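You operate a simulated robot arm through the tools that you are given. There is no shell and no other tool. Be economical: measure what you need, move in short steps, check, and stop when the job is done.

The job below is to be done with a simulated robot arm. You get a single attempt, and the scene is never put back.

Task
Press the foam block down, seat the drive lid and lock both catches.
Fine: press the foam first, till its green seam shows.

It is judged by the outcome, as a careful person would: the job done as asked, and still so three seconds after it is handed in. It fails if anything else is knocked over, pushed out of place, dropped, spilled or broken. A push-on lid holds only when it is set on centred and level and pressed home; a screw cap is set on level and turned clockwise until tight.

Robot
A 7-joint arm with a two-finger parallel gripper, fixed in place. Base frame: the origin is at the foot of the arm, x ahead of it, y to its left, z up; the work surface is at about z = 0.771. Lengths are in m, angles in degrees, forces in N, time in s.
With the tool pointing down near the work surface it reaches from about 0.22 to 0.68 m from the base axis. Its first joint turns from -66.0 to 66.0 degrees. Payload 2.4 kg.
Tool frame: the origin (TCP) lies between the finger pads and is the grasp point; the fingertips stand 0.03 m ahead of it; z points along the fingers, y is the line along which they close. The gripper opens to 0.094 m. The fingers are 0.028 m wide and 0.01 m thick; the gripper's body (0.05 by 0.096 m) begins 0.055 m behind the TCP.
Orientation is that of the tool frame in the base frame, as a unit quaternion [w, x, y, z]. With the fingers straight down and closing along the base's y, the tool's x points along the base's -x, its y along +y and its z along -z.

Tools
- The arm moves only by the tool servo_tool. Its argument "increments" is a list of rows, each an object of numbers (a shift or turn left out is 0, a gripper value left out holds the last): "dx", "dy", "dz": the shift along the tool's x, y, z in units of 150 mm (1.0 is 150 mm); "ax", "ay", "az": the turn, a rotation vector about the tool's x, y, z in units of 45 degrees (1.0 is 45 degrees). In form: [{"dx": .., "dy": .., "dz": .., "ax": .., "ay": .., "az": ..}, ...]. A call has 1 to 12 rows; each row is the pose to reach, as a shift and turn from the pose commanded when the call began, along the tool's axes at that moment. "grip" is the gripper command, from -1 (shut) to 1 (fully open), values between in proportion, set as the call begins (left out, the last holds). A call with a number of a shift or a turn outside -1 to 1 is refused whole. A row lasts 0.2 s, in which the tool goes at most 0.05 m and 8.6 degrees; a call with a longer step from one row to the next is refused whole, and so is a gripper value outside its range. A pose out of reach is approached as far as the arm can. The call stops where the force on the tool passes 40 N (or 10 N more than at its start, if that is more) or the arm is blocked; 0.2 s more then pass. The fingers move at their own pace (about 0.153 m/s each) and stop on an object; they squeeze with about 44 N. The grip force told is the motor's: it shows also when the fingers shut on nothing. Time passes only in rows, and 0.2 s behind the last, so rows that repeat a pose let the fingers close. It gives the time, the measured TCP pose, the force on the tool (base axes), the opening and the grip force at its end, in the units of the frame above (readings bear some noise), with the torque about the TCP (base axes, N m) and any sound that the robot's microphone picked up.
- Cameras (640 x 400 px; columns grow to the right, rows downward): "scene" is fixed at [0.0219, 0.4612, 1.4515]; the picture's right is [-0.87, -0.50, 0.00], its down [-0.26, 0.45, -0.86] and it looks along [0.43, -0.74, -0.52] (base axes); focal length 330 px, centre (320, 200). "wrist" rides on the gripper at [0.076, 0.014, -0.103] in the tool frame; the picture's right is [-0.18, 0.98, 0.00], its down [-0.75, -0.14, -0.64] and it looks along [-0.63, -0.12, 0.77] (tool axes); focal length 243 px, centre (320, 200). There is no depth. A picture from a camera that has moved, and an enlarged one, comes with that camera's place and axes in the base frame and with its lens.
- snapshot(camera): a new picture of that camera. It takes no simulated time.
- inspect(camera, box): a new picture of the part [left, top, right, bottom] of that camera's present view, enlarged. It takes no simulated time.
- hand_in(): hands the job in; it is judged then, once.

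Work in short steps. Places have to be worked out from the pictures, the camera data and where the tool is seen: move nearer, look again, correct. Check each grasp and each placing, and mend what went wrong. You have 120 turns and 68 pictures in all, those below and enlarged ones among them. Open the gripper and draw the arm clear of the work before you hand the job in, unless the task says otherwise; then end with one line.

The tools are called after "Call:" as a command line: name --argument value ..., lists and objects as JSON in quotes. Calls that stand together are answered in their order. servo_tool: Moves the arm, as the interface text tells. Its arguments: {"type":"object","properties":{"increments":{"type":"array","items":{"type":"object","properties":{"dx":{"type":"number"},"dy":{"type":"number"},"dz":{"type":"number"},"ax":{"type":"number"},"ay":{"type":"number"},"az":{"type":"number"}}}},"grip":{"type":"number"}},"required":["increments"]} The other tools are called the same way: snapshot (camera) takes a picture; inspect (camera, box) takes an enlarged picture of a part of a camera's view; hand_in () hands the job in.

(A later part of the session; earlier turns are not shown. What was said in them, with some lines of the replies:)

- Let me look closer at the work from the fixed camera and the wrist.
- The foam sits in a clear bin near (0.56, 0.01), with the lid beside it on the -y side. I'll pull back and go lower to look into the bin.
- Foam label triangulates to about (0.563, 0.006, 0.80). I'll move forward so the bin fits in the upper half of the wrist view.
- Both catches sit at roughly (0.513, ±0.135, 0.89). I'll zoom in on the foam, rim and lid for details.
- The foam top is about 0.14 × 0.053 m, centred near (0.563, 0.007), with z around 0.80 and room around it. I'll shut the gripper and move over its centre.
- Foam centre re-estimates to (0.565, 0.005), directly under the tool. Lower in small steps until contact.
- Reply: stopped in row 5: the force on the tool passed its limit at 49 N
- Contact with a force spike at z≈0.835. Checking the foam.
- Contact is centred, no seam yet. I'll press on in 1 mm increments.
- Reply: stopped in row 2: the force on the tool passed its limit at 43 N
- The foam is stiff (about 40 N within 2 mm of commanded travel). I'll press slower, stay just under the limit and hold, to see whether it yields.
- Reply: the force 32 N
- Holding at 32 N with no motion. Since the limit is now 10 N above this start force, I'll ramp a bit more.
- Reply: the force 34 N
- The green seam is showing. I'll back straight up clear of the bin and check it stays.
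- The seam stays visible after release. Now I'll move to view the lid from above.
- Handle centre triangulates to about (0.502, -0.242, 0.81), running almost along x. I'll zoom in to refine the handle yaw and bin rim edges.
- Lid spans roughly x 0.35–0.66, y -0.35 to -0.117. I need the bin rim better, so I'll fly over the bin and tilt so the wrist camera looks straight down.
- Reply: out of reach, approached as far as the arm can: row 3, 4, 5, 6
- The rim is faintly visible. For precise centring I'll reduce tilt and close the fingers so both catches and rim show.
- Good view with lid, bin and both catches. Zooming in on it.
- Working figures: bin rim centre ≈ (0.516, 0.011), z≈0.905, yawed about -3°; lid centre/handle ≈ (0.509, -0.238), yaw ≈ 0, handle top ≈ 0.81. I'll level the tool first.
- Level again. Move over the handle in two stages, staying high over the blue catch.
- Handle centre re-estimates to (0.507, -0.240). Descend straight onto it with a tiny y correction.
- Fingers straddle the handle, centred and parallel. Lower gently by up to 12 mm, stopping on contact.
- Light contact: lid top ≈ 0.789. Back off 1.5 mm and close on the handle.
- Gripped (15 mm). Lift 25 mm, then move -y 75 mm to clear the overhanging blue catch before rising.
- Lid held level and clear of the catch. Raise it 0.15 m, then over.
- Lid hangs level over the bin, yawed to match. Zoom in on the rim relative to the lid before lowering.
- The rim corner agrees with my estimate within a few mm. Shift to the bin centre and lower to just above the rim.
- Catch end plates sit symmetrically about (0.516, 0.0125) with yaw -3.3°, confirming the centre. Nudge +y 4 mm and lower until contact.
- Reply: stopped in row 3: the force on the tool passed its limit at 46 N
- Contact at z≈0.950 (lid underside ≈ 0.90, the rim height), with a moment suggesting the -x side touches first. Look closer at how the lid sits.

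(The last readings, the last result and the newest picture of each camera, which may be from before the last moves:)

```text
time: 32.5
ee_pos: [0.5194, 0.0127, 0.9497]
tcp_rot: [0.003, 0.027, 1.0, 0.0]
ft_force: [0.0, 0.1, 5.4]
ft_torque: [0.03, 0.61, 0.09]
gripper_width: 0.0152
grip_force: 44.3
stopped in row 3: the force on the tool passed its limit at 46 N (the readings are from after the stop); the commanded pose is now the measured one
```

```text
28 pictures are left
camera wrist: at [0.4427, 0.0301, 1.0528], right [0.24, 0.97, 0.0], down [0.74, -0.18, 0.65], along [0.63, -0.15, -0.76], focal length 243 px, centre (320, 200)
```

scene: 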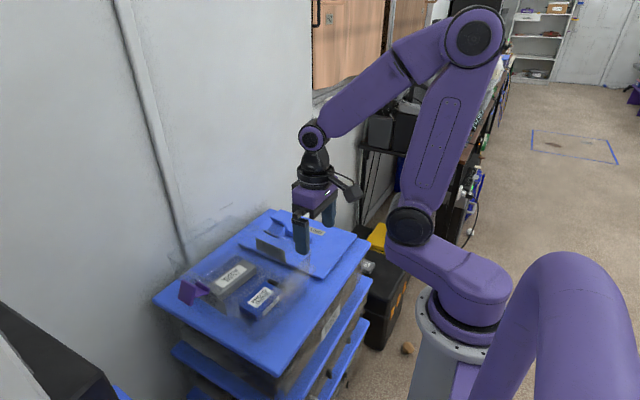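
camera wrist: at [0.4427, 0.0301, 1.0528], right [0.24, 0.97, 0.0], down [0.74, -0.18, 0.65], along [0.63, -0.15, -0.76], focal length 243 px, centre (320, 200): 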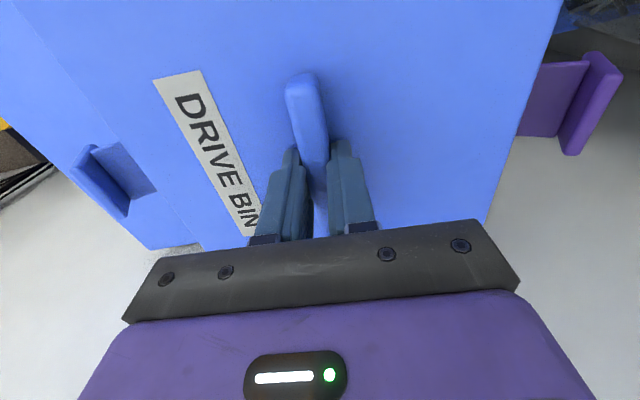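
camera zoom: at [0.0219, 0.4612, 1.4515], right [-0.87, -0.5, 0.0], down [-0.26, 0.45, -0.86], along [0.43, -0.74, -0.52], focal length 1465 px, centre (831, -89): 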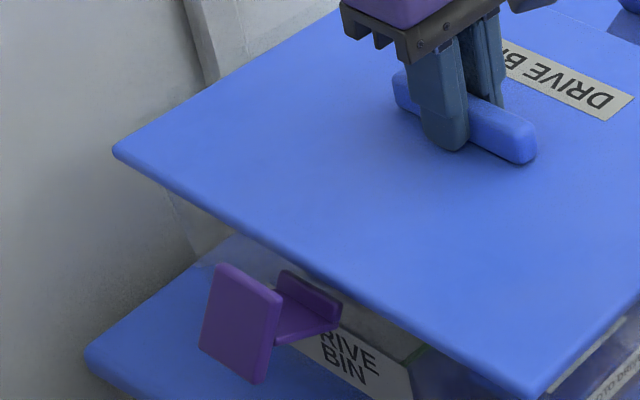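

The lid looks near centred; I'll release it gently and see how it rests before pressing it home.

Call:
servo_tool --grip -0.3 --increments '[{"dz": 0}, {"dz": 0}, {"dz": 0}]'

Call:
servo_tool --increments '[{"dz": -0.15}, {"dz": -0.45}, {"dz": -0.7}, {"dz": -0.7}]'

Call:
snapshot --camera "wrist"

Call:
inspect --camera "scene" --box '[150, 190, 350, 330]'

```text
time: 33.3
ee_pos: [0.5197, 0.0131, 0.951]
tcp_rot: [0.003, 0.027, 1.0, 0.0]
ft_force: [2.0, 2.6, 9.3]
ft_torque: [0.05, 0.08, -0.02]
gripper_width: 0.0325
grip_force: 0.0
```

```text
time: 34.3
ee_pos: [0.5185, 0.0117, 1.0566]
tcp_rot: [0.001, 0.027, 1.0, 0.0]
ft_force: [0.3, -0.5, 0.5]
ft_torque: [0.0, -0.01, 0.02]
gripper_width: 0.033
grip_force: 0.1
```

```text
27 pictures are left
camera wrist: at [0.4425, 0.0304, 1.1583], right [0.24, 0.97, 0.0], down [0.74, -0.18, 0.65], along [0.63, -0.15, -0.76], focal length 243 px, centre (320, 200)
```

wrist: 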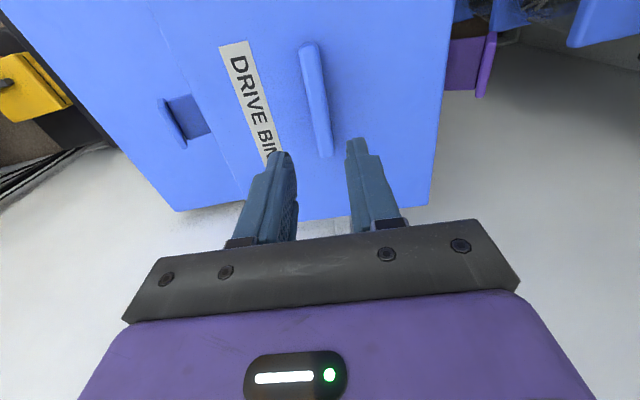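

```text
2.86 times, centred on (250, 260) of scene
camera zoom: at [0.0219, 0.4612, 1.4515], right [-0.87, -0.5, 0.0], down [-0.26, 0.45, -0.86], along [0.43, -0.74, -0.52], focal length 942 px, centre (520, 29)
```

zoom: 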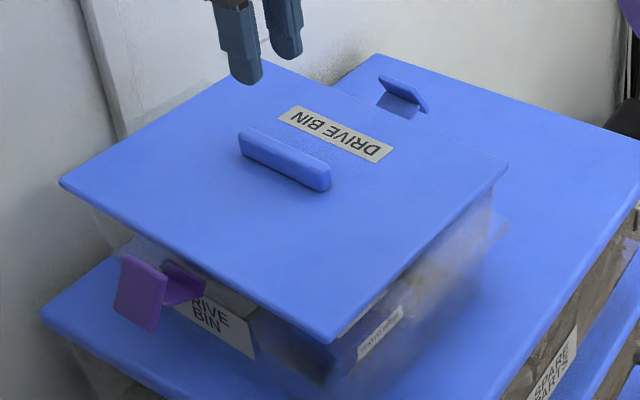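

The lid rests level and within ~3 mm of centred between the catches. Press it home on the handle top with closed fingers.

Call:
servo_tool --grip -1 --increments '[{"dz": 0.15}, {"dz": 0.35}, {"dz": 0.45}, {"dz": 0.5}, {"dz": 0.52}, {"dz": 0.54}, {"dz": 0.55}, {"dz": 0.56}, {"dz": 0.57}, {"dz": 0.58}, {"dz": 0.59}, {"dz": 0.6}]'

```text
time: 36.1
ee_pos: [0.5188, 0.0122, 0.9747]
tcp_rot: [0.004, 0.027, 1.0, 0.001]
ft_force: [-2.3, 0.7, 7.3]
ft_torque: [0.02, 0.14, -0.01]
gripper_width: 0.0
grip_force: 32.5
stopped in row 9: the force on the tool passed its limit at 45 N (the readings are from after the stop); the commanded pose is now the measured one
```

Contact on the handle at ≈0.975. Ramp the push slowly near the force limit, as with the foam.

Call:
servo_tool --increments '[{"dz": 0.003}, {"dz": 0.005}, {"dz": 0.007}, {"dz": 0.009}, {"dz": 0.009}, {"dz": 0.009}]'

Call:
servo_tool --increments '[{"dz": 0.001}, {"dz": 0.002}, {"dz": 0.003}, {"dz": 0.003}, {"dz": 0.003}]'

```text
time: 37.4
ee_pos: [0.521, 0.0137, 0.9752]
tcp_rot: [0.007, 0.026, 1.0, 0.001]
ft_force: [-4.1, 0.0, 8.7]
ft_torque: [-0.01, 0.23, 0.01]
gripper_width: 0.0003
grip_force: 33.1
stopped in row 6: the force on the tool passed its limit at 40 N (the readings are from after the stop); the commanded pose is now the measured one
```

```text
time: 38.6
ee_pos: [0.5195, 0.0136, 0.975]
tcp_rot: [0.008, 0.027, 1.0, 0.001]
ft_force: [-10.0, -0.3, 26.9]
ft_torque: [0.0, 0.66, 0.03]
gripper_width: 0.0004
grip_force: 32.6
```

No travel at ~27–40 N. Try raising the load a little further with incremental starts.

Call:
servo_tool --increments '[{"dz": 0.001}, {"dz": 0.002}, {"dz": 0.002}, {"dz": 0.002}]'

Call:
servo_tool --increments '[{"dz": 0.001}, {"dz": 0.002}, {"dz": 0.002}, {"dz": 0.002}]'

Call:
inspect --camera "scene" --box '[170, 220, 340, 320]'

```text
time: 39.6
ee_pos: [0.5205, 0.0133, 0.973]
tcp_rot: [0.007, 0.027, 1.0, 0.001]
ft_force: [-8.7, -0.4, 33.7]
ft_torque: [0.03, 0.72, -0.03]
gripper_width: 0.0001
grip_force: 32.9
```

```text
time: 40.6
ee_pos: [0.5212, 0.0126, 0.9746]
tcp_rot: [0.008, 0.026, 1.0, 0.0]
ft_force: [-5.6, 1.8, 34.4]
ft_torque: [0.08, 0.59, -0.06]
gripper_width: 0.0
grip_force: 33.0
```

```text
3.76 times, centred on (255, 270) of scene
camera zoom: at [0.0212, 0.4612, 1.4515], right [-0.87, -0.5, 0.0], down [-0.26, 0.45, -0.86], along [0.43, -0.74, -0.52], focal length 1241 px, centre (565, -64)
```

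zoom: 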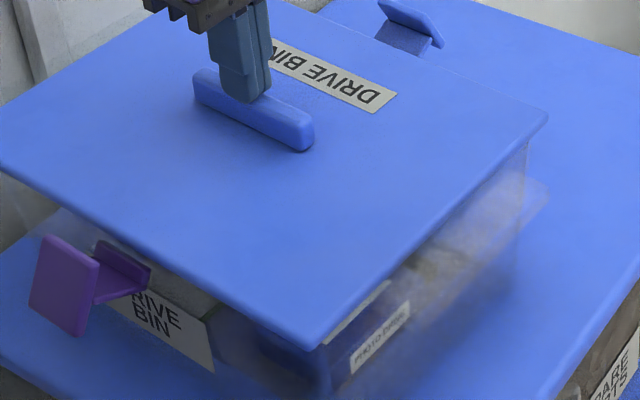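

The lid is firm on the rim with no further travel. Now raise and take a close look at the purple catch.

Call:
servo_tool --increments '[{"dz": -0.1}, {"dz": -0.3}, {"dx": 0.2, "dy": 0.2, "dz": -0.4}, {"dx": 0.4, "dy": 0.45, "dz": -0.4}, {"dx": 0.5, "dy": 0.65, "dz": -0.4}, {"dx": 0.5, "dy": 0.65, "dz": -0.4}]'

Call:
inspect --camera "wrist" --box '[280, 20, 520, 190]'

Call:
inspect --camera "scene" --box '[160, 270, 240, 320]'

```text
time: 42.0
ee_pos: [0.4485, 0.1161, 1.0324]
tcp_rot: [0.006, 0.027, 1.0, 0.001]
ft_force: [-0.1, 0.1, -0.3]
ft_torque: [0.03, 0.01, -0.01]
gripper_width: 0.0
grip_force: 33.1
```

```text
2.35 times, centred on (400, 105) of wrist
camera zoom: at [0.3715, 0.1328, 1.1321], right [0.24, 0.97, 0.0], down [0.74, -0.18, 0.65], along [0.63, -0.15, -0.76], focal length 571 px, centre (132, 424)
```

zoom: 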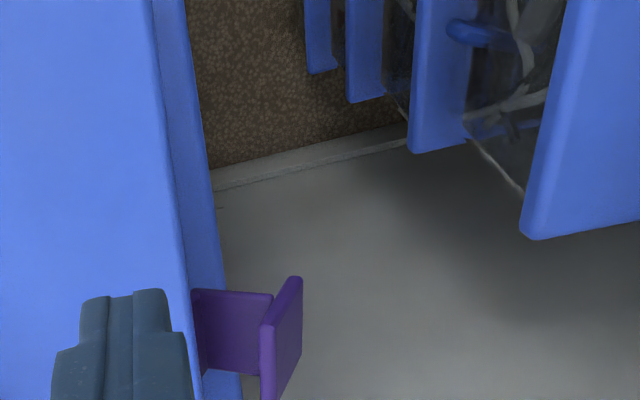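

```text
8.00 times, centred on (200, 295) of scene
camera zoom: at [0.0219, 0.4612, 1.4515], right [-0.87, -0.5, 0.0], down [-0.26, 0.45, -0.86], along [0.43, -0.74, -0.52], focal length 2637 px, centre (1280, -560)
```

zoom: 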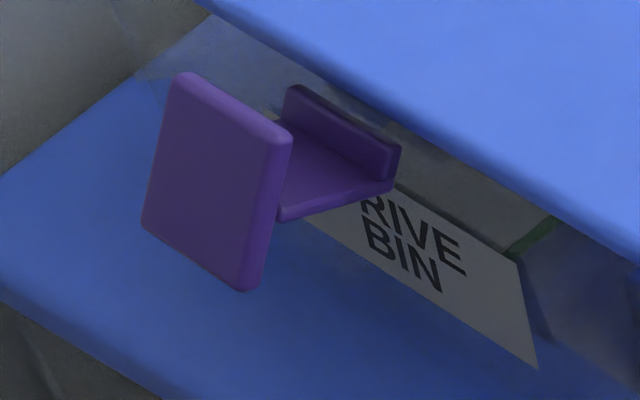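

The catch arm is hinged at the wall (z≈0.885), slopes up-outward ~30°, with an end plate whose upper part will hook over the lid when the arm swings up. I'll place the closed fingertips outside its end plate.

Call:
servo_tool --increments '[{"dx": -0.1, "dy": 0.2, "ay": 0.015}, {"dx": -0.2, "dy": 0.4, "ay": 0.015}, {"dx": -0.35, "dy": 0.6, "ay": 0.015}, {"dx": -0.455, "dy": 0.652, "ay": 0.015}, {"dx": -0.455, "dy": 0.652, "ay": 0.015, "dz": 0.2}, {"dx": -0.455, "dy": 0.652, "ay": 0.015, "dz": 0.4}, {"dx": -0.455, "dy": 0.652, "ay": 0.015, "dz": 0.47}, {"dx": -0.455, "dy": 0.652, "ay": 0.015, "dz": 0.47}]'

Call:
inspect --camera "scene" --box '[130, 225, 270, 325]'

Call:
snapshot --camera "wrist"

```text
time: 43.8
ee_pos: [0.525, 0.2067, 0.962]
tcp_rot: [0.001, 0.027, 1.0, 0.001]
ft_force: [0.3, -0.6, -0.5]
ft_torque: [0.0, -0.03, 0.01]
gripper_width: 0.0
grip_force: 33.3
```

```text
4.00 times, centred on (200, 275) of scene
camera zoom: at [0.0219, 0.4612, 1.4515], right [-0.87, -0.5, 0.0], down [-0.26, 0.45, -0.86], along [0.43, -0.74, -0.52], focal length 1318 px, centre (800, -100)
```

zoom: 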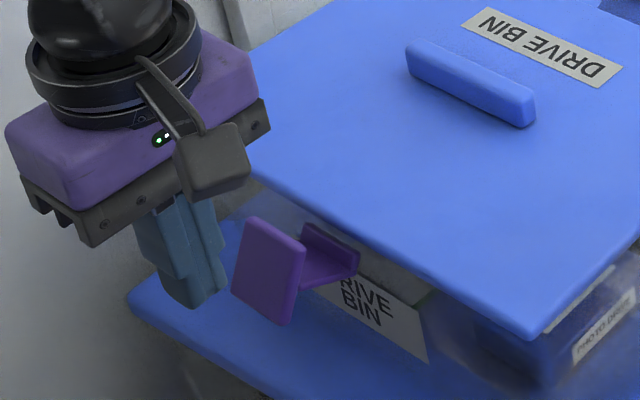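

```text
21 pictures are left
camera wrist: at [0.4484, 0.2253, 1.0638], right [0.24, 0.97, 0.0], down [0.74, -0.18, 0.64], along [0.62, -0.15, -0.77], focal length 243 px, centre (320, 200)
```

wrist: 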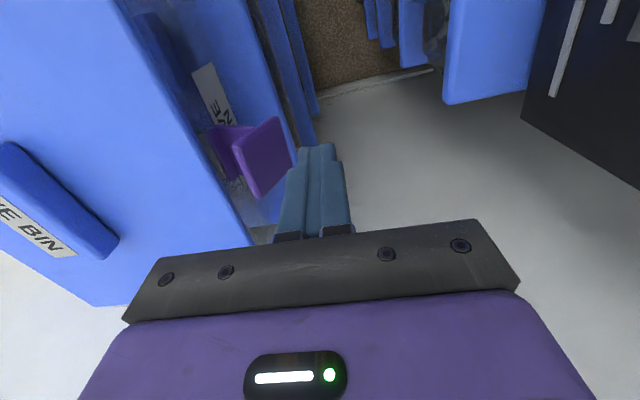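

Triangulated purple end plate: top edge (y 0.157, z 0.930), bottom edge (y 0.179, z 0.887). I'll lower the tip to z≈0.920 and push inward slowly, watching the force.

Call:
servo_tool --increments '[{"dz": 0.08}, {"dz": 0.08, "dy": -0.1}, {"dz": 0.08, "dy": -0.2}, {"dz": 0.08, "dy": -0.23}, {"dz": 0.08, "dy": -0.26}, {"dz": 0.08, "dy": -0.29}, {"dz": 0.08, "dy": -0.32}, {"dz": 0.08, "dy": -0.32}]'

Call:
inspect --camera "scene" --box '[150, 240, 270, 325]'

```text
time: 45.6
ee_pos: [0.5227, 0.1609, 0.9512]
tcp_rot: [0.0, 0.027, 1.0, 0.001]
ft_force: [0.8, 4.8, 4.4]
ft_torque: [0.09, -0.02, -0.03]
gripper_width: 0.0
grip_force: 33.0
```

```text
4.71 times, centred on (210, 282) of scene
camera zoom: at [0.0219, 0.4613, 1.4514], right [-0.87, -0.5, 0.0], down [-0.26, 0.45, -0.86], along [0.43, -0.74, -0.52], focal length 1551 px, centre (838, -188)
```

zoom: 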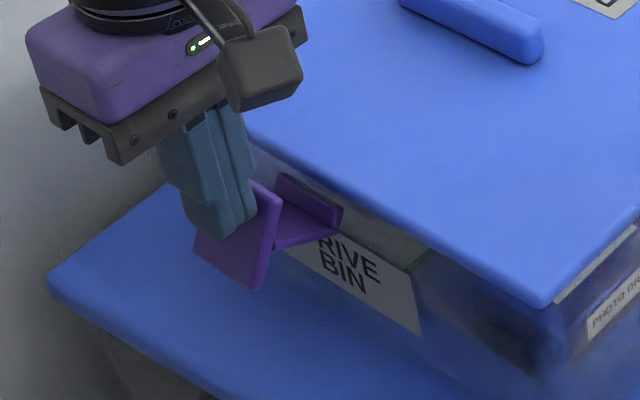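

It's yielding at only ~6 N and swinging up. Continue inward, rising slightly so as not to catch the lid edge.

Call:
servo_tool --increments '[{"dy": -0.03, "dz": -0.015}, {"dy": -0.06, "dz": -0.03}, {"dy": -0.09, "dz": -0.045}, {"dy": -0.12, "dz": -0.06}, {"dy": -0.15, "dz": -0.07}, {"dy": -0.15, "dz": -0.07}]'

Call:
inspect --camera "scene" --box '[150, 240, 270, 325]'

```text
time: 47.0
ee_pos: [0.5223, 0.1385, 0.962]
tcp_rot: [0.0, 0.028, 1.0, 0.0]
ft_force: [-6.7, 9.5, 24.1]
ft_torque: [0.05, 0.23, -0.07]
gripper_width: 0.0
grip_force: 32.7
```

```text
4.71 times, centred on (210, 282) of scene
camera zoom: at [0.0214, 0.4613, 1.4514], right [-0.87, -0.5, 0.0], down [-0.26, 0.45, -0.86], along [0.43, -0.74, -0.52], focal length 1551 px, centre (838, -188)
```

zoom: 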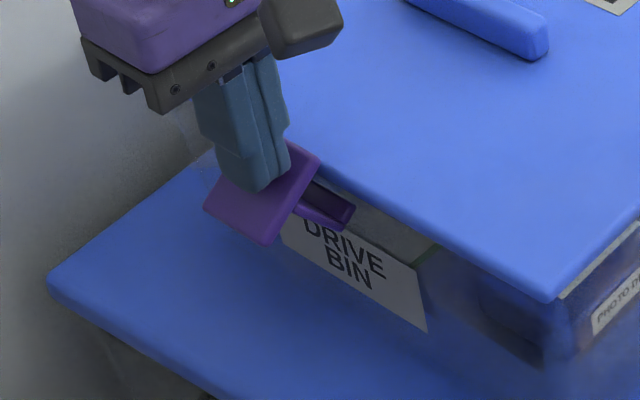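

Now about 60° up, with the tip loading its face. Rise a bit while continuing inward so the contact moves toward the hook end.

Call:
servo_tool --increments '[{"dy": -0.02, "dz": -0.02}, {"dy": -0.05, "dz": -0.035}, {"dy": -0.08, "dz": -0.045}, {"dy": -0.11, "dz": -0.05}, {"dy": -0.14, "dz": -0.05}, {"dy": -0.16, "dz": -0.05}, {"dy": -0.16, "dz": -0.05}]'

Call:
inspect --camera "scene" --box '[150, 240, 270, 325]'

```text
time: 48.6
ee_pos: [0.5186, 0.114, 0.9689]
tcp_rot: [0.0, 0.027, 1.0, 0.0]
ft_force: [0.6, -0.4, 0.0]
ft_torque: [-0.02, 0.01, 0.01]
gripper_width: 0.0
grip_force: 33.1
```

```text
4.71 times, centred on (210, 282) of scene
camera zoom: at [0.0219, 0.4612, 1.4515], right [-0.87, -0.5, 0.0], down [-0.26, 0.45, -0.86], along [0.43, -0.74, -0.52], focal length 1551 px, centre (838, -188)
```

zoom: 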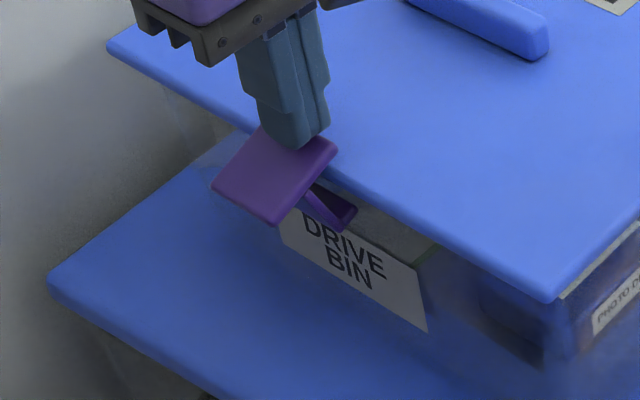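

The catch holds itself at ~75°, and the fingertips are just above the hook end. Press down gently to close it.

Call:
servo_tool --increments '[{"dy": 0.03}, {"dy": 0.03, "dz": 0.02}, {"dy": 0.03, "dz": 0.03}, {"dy": 0.03, "dz": 0.04}, {"dy": 0.03, "dz": 0.05}, {"dy": 0.03, "dz": 0.06}, {"dy": 0.03, "dz": 0.07}, {"dy": 0.03, "dz": 0.08}]'

Call:
inspect --camera "scene" --box '[150, 240, 270, 325]'

```text
time: 50.2
ee_pos: [0.5203, 0.1174, 0.9618]
tcp_rot: [0.003, 0.028, 1.0, 0.001]
ft_force: [-4.0, -5.6, 13.6]
ft_torque: [-0.28, 0.21, -0.03]
gripper_width: 0.0002
grip_force: 33.1
stopped in row 7: the force on the tool passed its limit at 44 N (the readings are from after the stop); the commanded pose is now the measured one
```

```text
4.71 times, centred on (210, 282) of scene
camera zoom: at [0.0216, 0.461, 1.4515], right [-0.87, -0.5, 0.0], down [-0.26, 0.45, -0.86], along [0.43, -0.74, -0.52], focal length 1551 px, centre (838, -188)
```

zoom: 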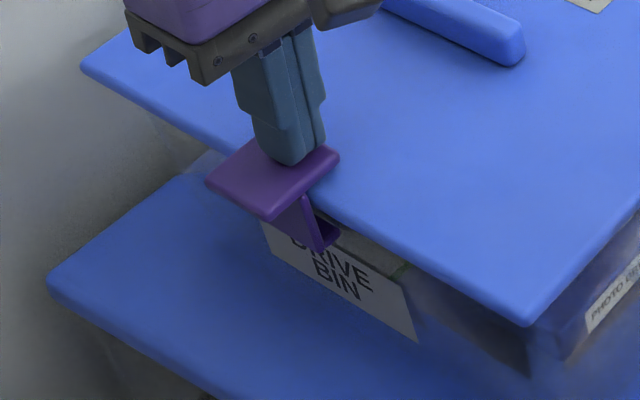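

The catch now looks vertical with its hook over the lid, but the bin/lid seem to have shifted in view. Checking the full picture.

Call:
inspect --camera "scene" --box '[150, 190, 350, 330]'

```text
2.86 times, centred on (250, 260) of scene
camera zoom: at [0.0216, 0.461, 1.4515], right [-0.87, -0.5, 0.0], down [-0.26, 0.45, -0.86], along [0.43, -0.74, -0.52], focal length 942 px, centre (520, 29)
```

zoom: 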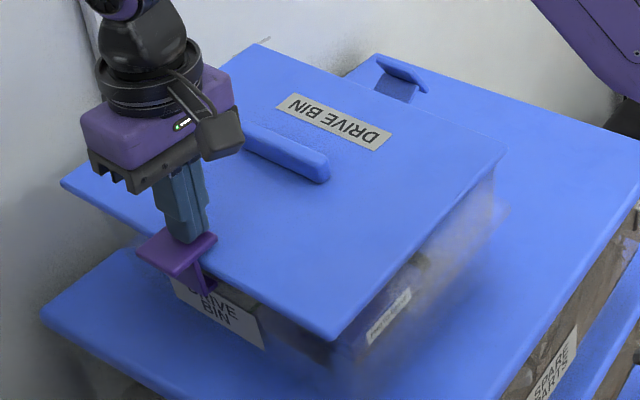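

The bin is tipping slightly (the -y side has lifted) because I'm pressing outboard of its foot. Back off slowly so it settles.

Call:
servo_tool --increments '[{"dz": -0.02}, {"dz": -0.04}, {"dz": -0.06}, {"dz": -0.08}, {"dz": -0.1}, {"dz": -0.15}, {"dz": -0.3}, {"dz": -0.3}]'

Call:
inspect --camera "scene" --box '[150, 190, 350, 330]'

```text
time: 52.0
ee_pos: [0.5189, 0.1203, 1.0064]
tcp_rot: [0.002, 0.027, 1.0, 0.001]
ft_force: [0.5, -0.5, -0.4]
ft_torque: [0.01, 0.03, -0.03]
gripper_width: 0.0
grip_force: 33.0
```

```text
2.86 times, centred on (250, 260) of scene
camera zoom: at [0.0219, 0.4612, 1.4515], right [-0.87, -0.5, 0.0], down [-0.26, 0.45, -0.86], along [0.43, -0.74, -0.52], focal length 942 px, centre (520, 29)
```

zoom: 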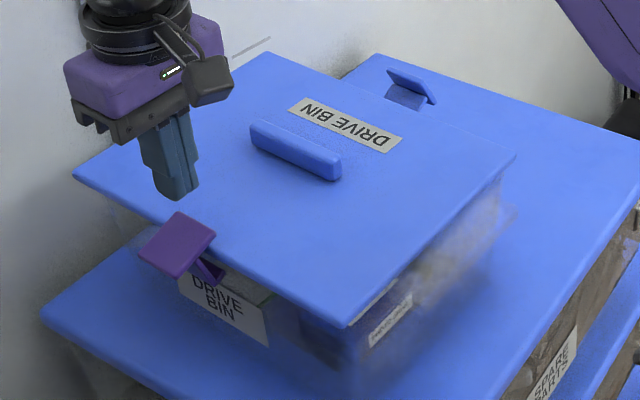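

The bin settled back level, slid slightly toward -y, and the purple catch relaxed to ~70°, so it hasn't latched. Look closely at the catch and the lid-to-rim fit.

Call:
inspect --camera "scene" --box '[170, 245, 270, 315]'

Call:
inspect --camera "wrist" --box '[60, 0, 420, 240]'

```text
5.71 times, centred on (220, 280) of scene
camera zoom: at [0.0219, 0.4612, 1.4515], right [-0.87, -0.5, 0.0], down [-0.26, 0.45, -0.86], along [0.43, -0.74, -0.52], focal length 1884 px, centre (891, -257)
```

zoom: 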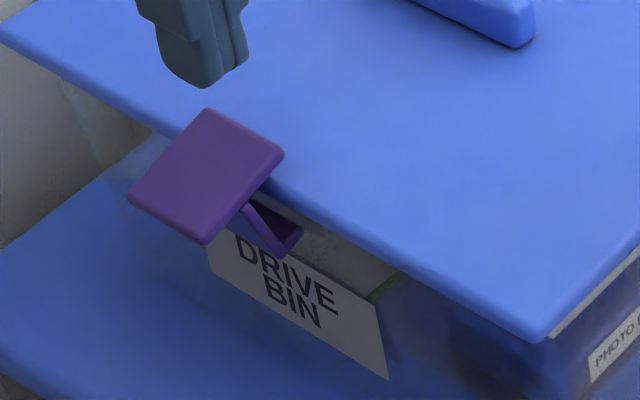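

```text
1.67 times, centred on (240, 120) of wrist
camera zoom: at [0.4428, 0.1369, 1.108], right [0.24, 0.97, 0.0], down [0.74, -0.18, 0.64], along [0.63, -0.15, -0.76], focal length 404 px, centre (453, 333)
```

zoom: 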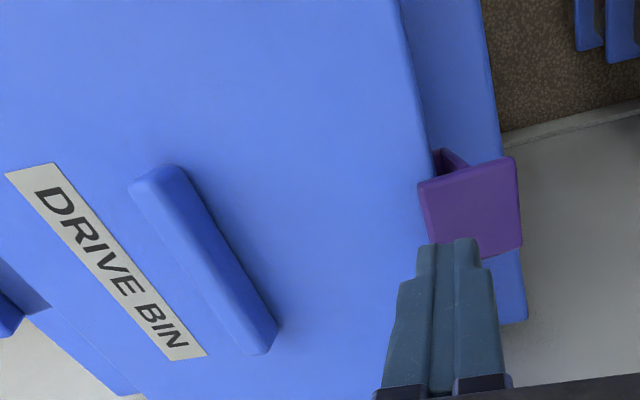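

Key finding: the bin had slid so the hinge is now at y≈0.108, and I'd been pressing over the hinge rather than the hook. I'll touch the plate's inner part lightly and drag inward to swing it over.

Call:
servo_tool --increments '[{"dy": -0.04, "dz": 0.15}, {"dy": -0.04, "dz": 0.23}, {"dy": -0.05, "dz": 0.25}, {"dy": -0.09, "dz": 0.265}, {"dy": -0.13, "dz": 0.275}, {"dy": -0.17, "dz": 0.285}, {"dy": -0.2, "dz": 0.29}]'

Call:
inspect --camera "scene" --box '[150, 190, 350, 330]'

```text
time: 53.6
ee_pos: [0.5186, 0.0903, 0.9623]
tcp_rot: [0.003, 0.026, 1.0, 0.002]
ft_force: [-0.5, 3.1, 6.7]
ft_torque: [0.16, 0.12, -0.06]
gripper_width: 0.0001
grip_force: 33.2
```

```text
2.86 times, centred on (250, 260) of scene
camera zoom: at [0.0218, 0.4613, 1.4514], right [-0.87, -0.5, 0.0], down [-0.26, 0.45, -0.86], along [0.43, -0.74, -0.52], focal length 942 px, centre (520, 29)
```

zoom: 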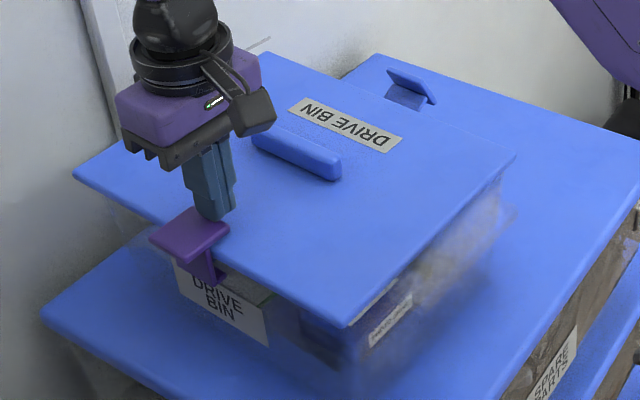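

Now the catch is upright with its hook over the lid and the bin hasn't moved. Press down slowly on the hook to latch.

Call:
servo_tool --increments '[{"dz": 0.008}, {"dz": 0.016}, {"dz": 0.022}, {"dz": 0.028}, {"dz": 0.034}, {"dz": 0.04}, {"dz": 0.046}, {"dz": 0.052}]'

Call:
inspect --camera "scene" --box '[150, 190, 350, 330]'

```text
time: 54.3
ee_pos: [0.5187, 0.0898, 0.9628]
tcp_rot: [0.003, 0.027, 1.0, 0.002]
ft_force: [-5.2, 1.1, 13.1]
ft_torque: [0.08, 0.33, -0.02]
gripper_width: 0.0
grip_force: 33.2
stopped in row 3: the force on the tool passed its limit at 43 N (the readings are from after the stop); the commanded pose is now the measured one
```

```text
2.86 times, centred on (250, 260) of scene
camera zoom: at [0.0216, 0.4611, 1.4515], right [-0.87, -0.5, 0.0], down [-0.26, 0.45, -0.86], along [0.43, -0.74, -0.52], focal length 942 px, centre (520, 29)
```

zoom: 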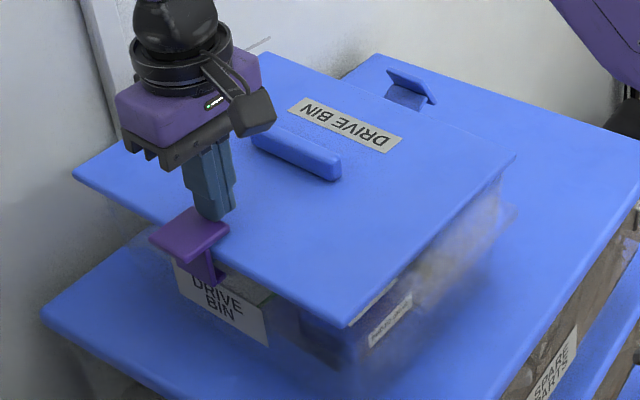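

It hit a firm stop at 43 N with no bin movement. Lift off and check that the catch stays shut.

Call:
servo_tool --increments '[{"dz": -0.05}, {"dz": -0.3}, {"dz": -0.6}, {"dz": -0.8}, {"dz": -0.8}]'

Call:
inspect --camera "scene" --box '[150, 190, 350, 330]'

```text
time: 55.5
ee_pos: [0.5189, 0.0881, 1.082]
tcp_rot: [0.003, 0.028, 1.0, 0.001]
ft_force: [-0.7, 0.1, 0.5]
ft_torque: [-0.01, 0.0, 0.01]
gripper_width: 0.0001
grip_force: 33.2
```

```text
2.86 times, centred on (250, 260) of scene
camera zoom: at [0.0219, 0.4612, 1.4515], right [-0.87, -0.5, 0.0], down [-0.26, 0.45, -0.86], along [0.43, -0.74, -0.52], focal length 942 px, centre (520, 29)
```

zoom: 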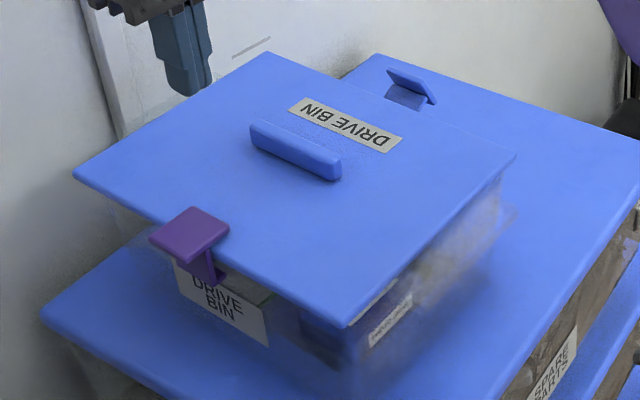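

The purple catch stays closed. Now go over high to outside the blue catch (about y = -0.205) for the mirrored motion.

Call:
servo_tool --increments '[{"dx": -0.005, "dy": -0.3}, {"dx": -0.01, "dy": -0.6}, {"dx": -0.013, "dy": -0.9}, {"dx": -0.013, "dy": -1.0}]'

Call:
servo_tool --increments '[{"dx": -0.005, "dy": -0.3}, {"dx": -0.01, "dy": -0.6}, {"dx": -0.013, "dy": -0.955}, {"dx": -0.013, "dy": -0.955, "dz": 0.3}, {"dx": -0.013, "dy": -0.955, "dz": 0.5}, {"dx": -0.013, "dy": -0.955, "dz": 0.5}]'

Call:
snapshot --camera "wrist"

Call:
inspect --camera "scene" --box '[210, 160, 350, 260]'

```text
time: 56.5
ee_pos: [0.5113, -0.0609, 1.0811]
tcp_rot: [0.002, 0.026, 1.0, 0.001]
ft_force: [0.0, -0.1, 0.4]
ft_torque: [0.01, -0.01, -0.03]
gripper_width: 0.0
grip_force: 33.5
```

```text
refused: row 3 steps farther than a row can; nothing moved
```

```text
9 pictures are left
camera wrist: at [0.4348, -0.0429, 1.1826], right [0.24, 0.97, 0.0], down [0.74, -0.18, 0.65], along [0.63, -0.15, -0.76], focal length 243 px, centre (320, 200)
```

wrist: 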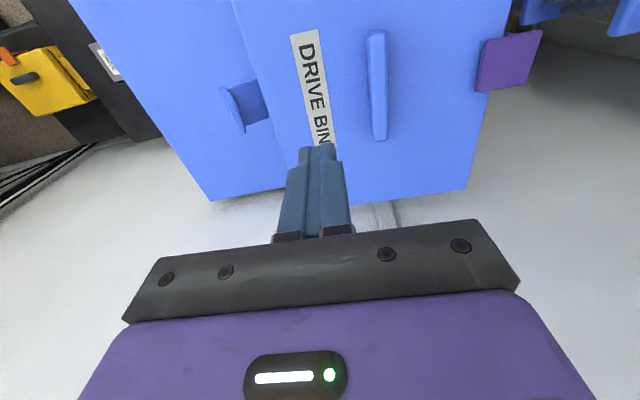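

```text
4.00 times, centred on (280, 210) of scene
camera zoom: at [0.0219, 0.4612, 1.4515], right [-0.87, -0.5, 0.0], down [-0.26, 0.45, -0.86], along [0.43, -0.74, -0.52], focal length 1318 px, centre (480, 160)
```

zoom: 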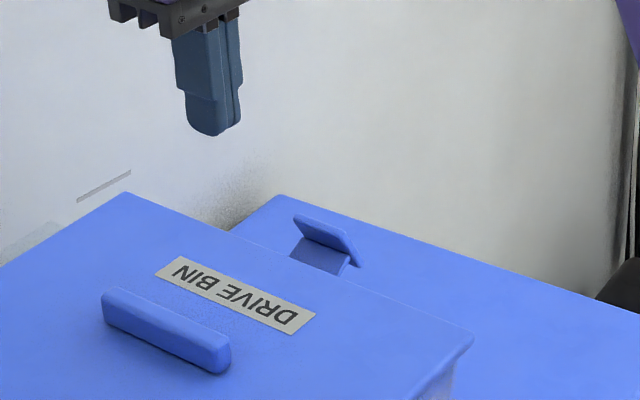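

Blue end-plate top edge computes to (0.503, -0.152), matching prediction (-0.155). The second move was refused for step size; redo it with smaller rows.

Call:
servo_tool --increments '[{"dx": -0.005, "dy": -0.25}, {"dx": -0.01, "dy": -0.5}, {"dx": -0.013, "dy": -0.75}, {"dx": -0.013, "dy": -0.96}, {"dx": -0.013, "dy": -0.96, "dz": 0.3}, {"dx": -0.013, "dy": -0.96, "dz": 0.6}, {"dx": -0.013, "dy": -0.96, "dz": 0.86}, {"dx": -0.013, "dy": -0.96, "dz": 0.86}]'

```text
time: 58.3
ee_pos: [0.506, -0.2044, 0.9523]
tcp_rot: [0.004, 0.027, 1.0, 0.002]
ft_force: [0.2, -0.2, -0.5]
ft_torque: [0.01, 0.01, 0.01]
gripper_width: 0.0001
grip_force: 32.7
```

Positioned outside the blue catch. Push inward (+y) as in the mirrored first phase, which should also nudge the bin back toward its original place.

Call:
servo_tool --increments '[{"dz": 0.013, "dy": 0.1}, {"dz": 0.013, "dy": 0.18}, {"dz": 0.013, "dy": 0.21}, {"dz": 0.013, "dy": 0.24}, {"dz": 0.013, "dy": 0.27}, {"dz": 0.013, "dy": 0.3}, {"dz": 0.013, "dy": 0.316}, {"dz": 0.013, "dy": 0.316}]'

Call:
inspect --camera "scene" --box '[150, 190, 350, 330]'

```text
time: 60.1
ee_pos: [0.51, -0.1575, 0.9504]
tcp_rot: [0.003, 0.028, 1.0, 0.001]
ft_force: [-0.6, -4.3, 4.8]
ft_torque: [-0.12, 0.04, 0.01]
gripper_width: 0.0
grip_force: 33.1
```

```text
2.86 times, centred on (250, 260) of scene
camera zoom: at [0.0218, 0.4611, 1.4515], right [-0.87, -0.5, 0.0], down [-0.26, 0.45, -0.86], along [0.43, -0.74, -0.52], focal length 942 px, centre (520, 29)
```

zoom: 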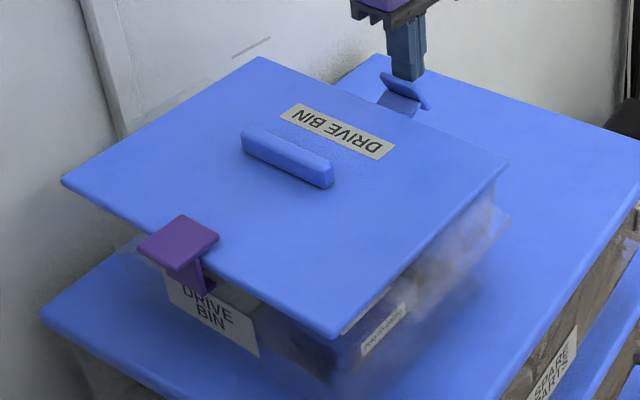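

The bin is back at essentially its original position. Continue with the mirrored second phase: inward while rising.

Call:
servo_tool --increments '[{"dy": 0.03, "dz": -0.015}, {"dy": 0.06, "dz": -0.03}, {"dy": 0.09, "dz": -0.045}, {"dy": 0.12, "dz": -0.06}, {"dy": 0.15, "dz": -0.07}, {"dy": 0.15, "dz": -0.07}]'

Call:
servo_tool --increments '[{"dy": 0.02, "dz": -0.02}, {"dy": 0.05, "dz": -0.035}, {"dy": 0.08, "dz": -0.045}, {"dy": 0.11, "dz": -0.05}, {"dy": 0.13, "dz": -0.05}, {"dy": 0.13, "dz": -0.05}]'

Call:
inspect --camera "scene" --box '[150, 190, 350, 330]'

```text
time: 61.5
ee_pos: [0.5115, -0.1345, 0.9611]
tcp_rot: [0.004, 0.028, 1.0, 0.001]
ft_force: [-2.0, -7.6, 20.4]
ft_torque: [0.0, 0.14, 0.05]
gripper_width: 0.0
grip_force: 33.4
```

```text
time: 62.9
ee_pos: [0.5118, -0.1146, 0.9673]
tcp_rot: [0.003, 0.026, 1.0, 0.002]
ft_force: [-0.6, 1.5, 2.3]
ft_torque: [0.03, 0.06, -0.01]
gripper_width: 0.0
grip_force: 33.4
```

```text
2.86 times, centred on (250, 260) of scene
camera zoom: at [0.0219, 0.4612, 1.4515], right [-0.87, -0.5, 0.0], down [-0.26, 0.45, -0.86], along [0.43, -0.74, -0.52], focal length 942 px, centre (520, 29)
```

zoom: 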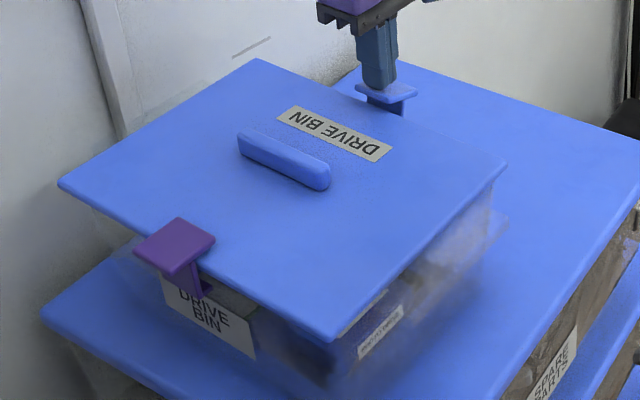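

Blue catch is nearly upright, bin at its original spot. Drag inward onto the hook with slight descent to finish.

Call:
servo_tool --increments '[{"dy": 0.03, "dz": 0.008}, {"dy": 0.07, "dz": 0.015}, {"dy": 0.11, "dz": 0.022}, {"dy": 0.15, "dz": 0.028}, {"dy": 0.18, "dz": 0.033}]'

Call:
servo_tool --increments '[{"dz": 0.008}, {"dz": 0.016}, {"dz": 0.022}, {"dz": 0.028}, {"dz": 0.034}]'

Call:
inspect --camera "scene" --box '[150, 190, 350, 330]'

```text
time: 64.1
ee_pos: [0.5132, -0.087, 0.9626]
tcp_rot: [0.003, 0.025, 1.0, 0.001]
ft_force: [-0.3, -0.6, 0.8]
ft_torque: [-0.01, 0.03, -0.01]
gripper_width: 0.0
grip_force: 33.0
```

```text
time: 64.9
ee_pos: [0.513, -0.0864, 0.9629]
tcp_rot: [0.004, 0.026, 1.0, 0.001]
ft_force: [-5.8, 0.5, 10.9]
ft_torque: [-0.01, 0.31, 0.04]
gripper_width: 0.0
grip_force: 32.7
stopped in row 3: the force on the tool passed its limit at 43 N (the readings are from after the stop); the commanded pose is now the measured one
```

```text
2.86 times, centred on (250, 260) of scene
camera zoom: at [0.0216, 0.4612, 1.4515], right [-0.87, -0.5, 0.0], down [-0.26, 0.45, -0.86], along [0.43, -0.74, -0.52], focal length 942 px, centre (520, 29)
```

zoom: 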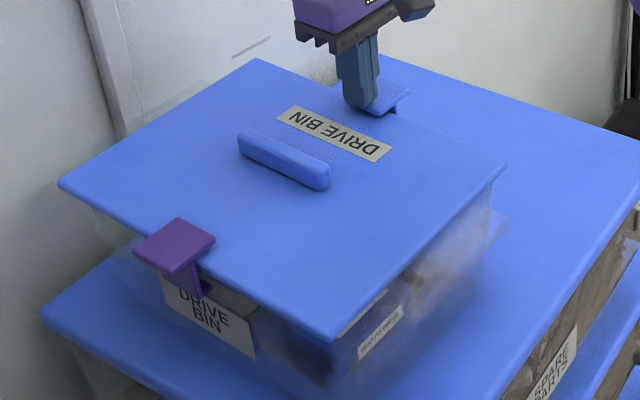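

Same firm stop as on the purple side (z≈0.963), with the hook over the lid. Retreat up and back, open the gripper, and verify both catches.

Call:
servo_tool --increments '[{"dz": -0.05}, {"dz": -0.3}, {"dz": -0.6}, {"dz": -0.9}, {"dz": -1.0, "dx": 0.2}, {"dz": -1.0, "dx": 0.45}, {"dz": -1.0, "dx": 0.6}, {"dz": -1.0, "dx": 0.6}]'

Call:
servo_tool --grip 1 --increments '[{"dz": -0.1}, {"dz": -0.1}, {"dz": -0.1}, {"dz": -0.1}, {"dz": -0.1}]'

Call:
inspect --camera "scene" --box '[150, 190, 350, 330]'

Call:
snapshot --camera "wrist"

```text
time: 66.7
ee_pos: [0.4215, -0.0812, 1.1109]
tcp_rot: [0.004, 0.026, 1.0, 0.001]
ft_force: [-0.6, -0.4, 0.6]
ft_torque: [0.01, 0.01, 0.0]
gripper_width: 0.0001
grip_force: 32.9
```

```text
time: 67.9
ee_pos: [0.4231, -0.0837, 1.1264]
tcp_rot: [0.003, 0.026, 1.0, 0.002]
ft_force: [-0.6, -0.2, -0.1]
ft_torque: [0.02, 0.03, 0.01]
gripper_width: 0.094
grip_force: 0.0
```

```text
2.86 times, centred on (250, 260) of scene
camera zoom: at [0.0219, 0.4612, 1.4515], right [-0.87, -0.5, 0.0], down [-0.26, 0.45, -0.86], along [0.43, -0.74, -0.52], focal length 942 px, centre (520, 29)
```

zoom: 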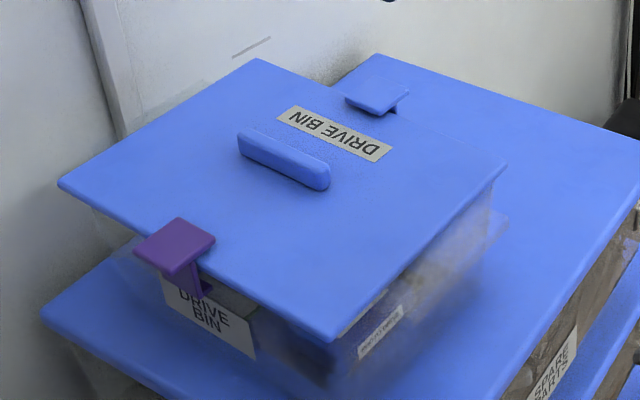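

```text
3 pictures are left
camera wrist: at [0.3462, -0.0657, 1.228], right [0.24, 0.97, 0.01], down [0.74, -0.18, 0.65], along [0.63, -0.15, -0.76], focal length 243 px, centre (320, 200)
```

wrist: 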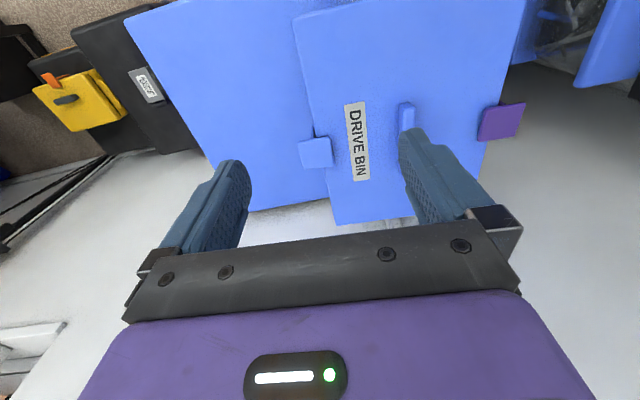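

Both look shut; one close zoom on each to confirm the hooks overlap the lid and lie flat.

Call:
inspect --camera "wrist" --box '[280, 80, 540, 240]'

Call:
inspect --camera "scene" --box '[255, 205, 315, 245]'

```text
2.46 times, centred on (410, 160) of wrist
camera zoom: at [0.3462, -0.0657, 1.228], right [0.24, 0.97, 0.01], down [0.74, -0.18, 0.65], along [0.63, -0.15, -0.76], focal length 597 px, centre (98, 298)
```

zoom: 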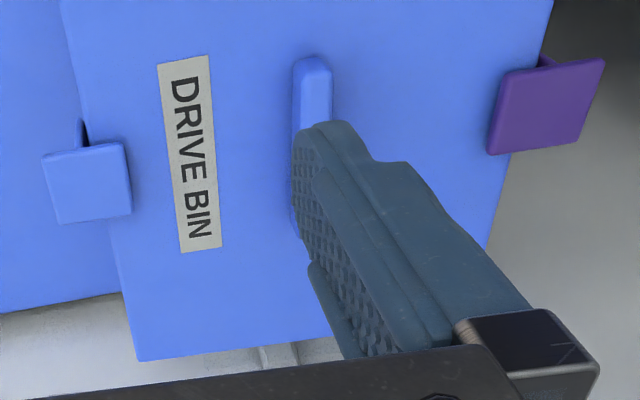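

```text
10.00 times, centred on (285, 225) of scene
camera zoom: at [0.0219, 0.4612, 1.4515], right [-0.87, -0.5, 0.0], down [-0.26, 0.45, -0.86], along [0.43, -0.74, -0.52], focal length 3296 px, centre (670, -50)
```

zoom: 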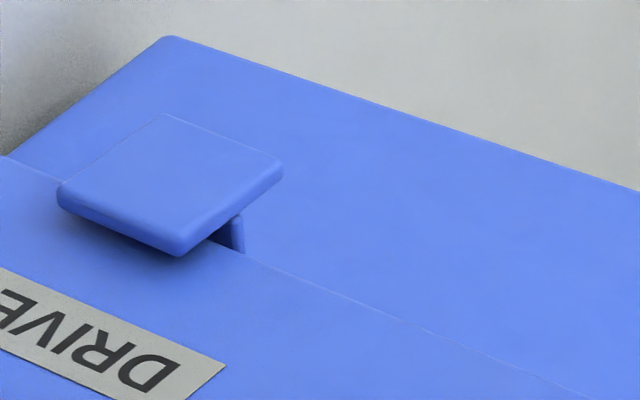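

Both hooks lie flat over the lid edge and hold on their own. The lid is level, the bin is back where it started, and the arm is clear with the gripper open, so I'm handing in.

Call:
hand_in

```text
The job is handed in.
```

I pressed the foam until its green seam showed, set the lid level on the bin and pressed it down, and closed both catches over it. I heard no click from the lid or the catches, so I judged them locked by their firm stops and by their staying shut. The bin slid about 2 cm and tipped briefly while I closed the purple catch, but it ended up back at about its original spot.
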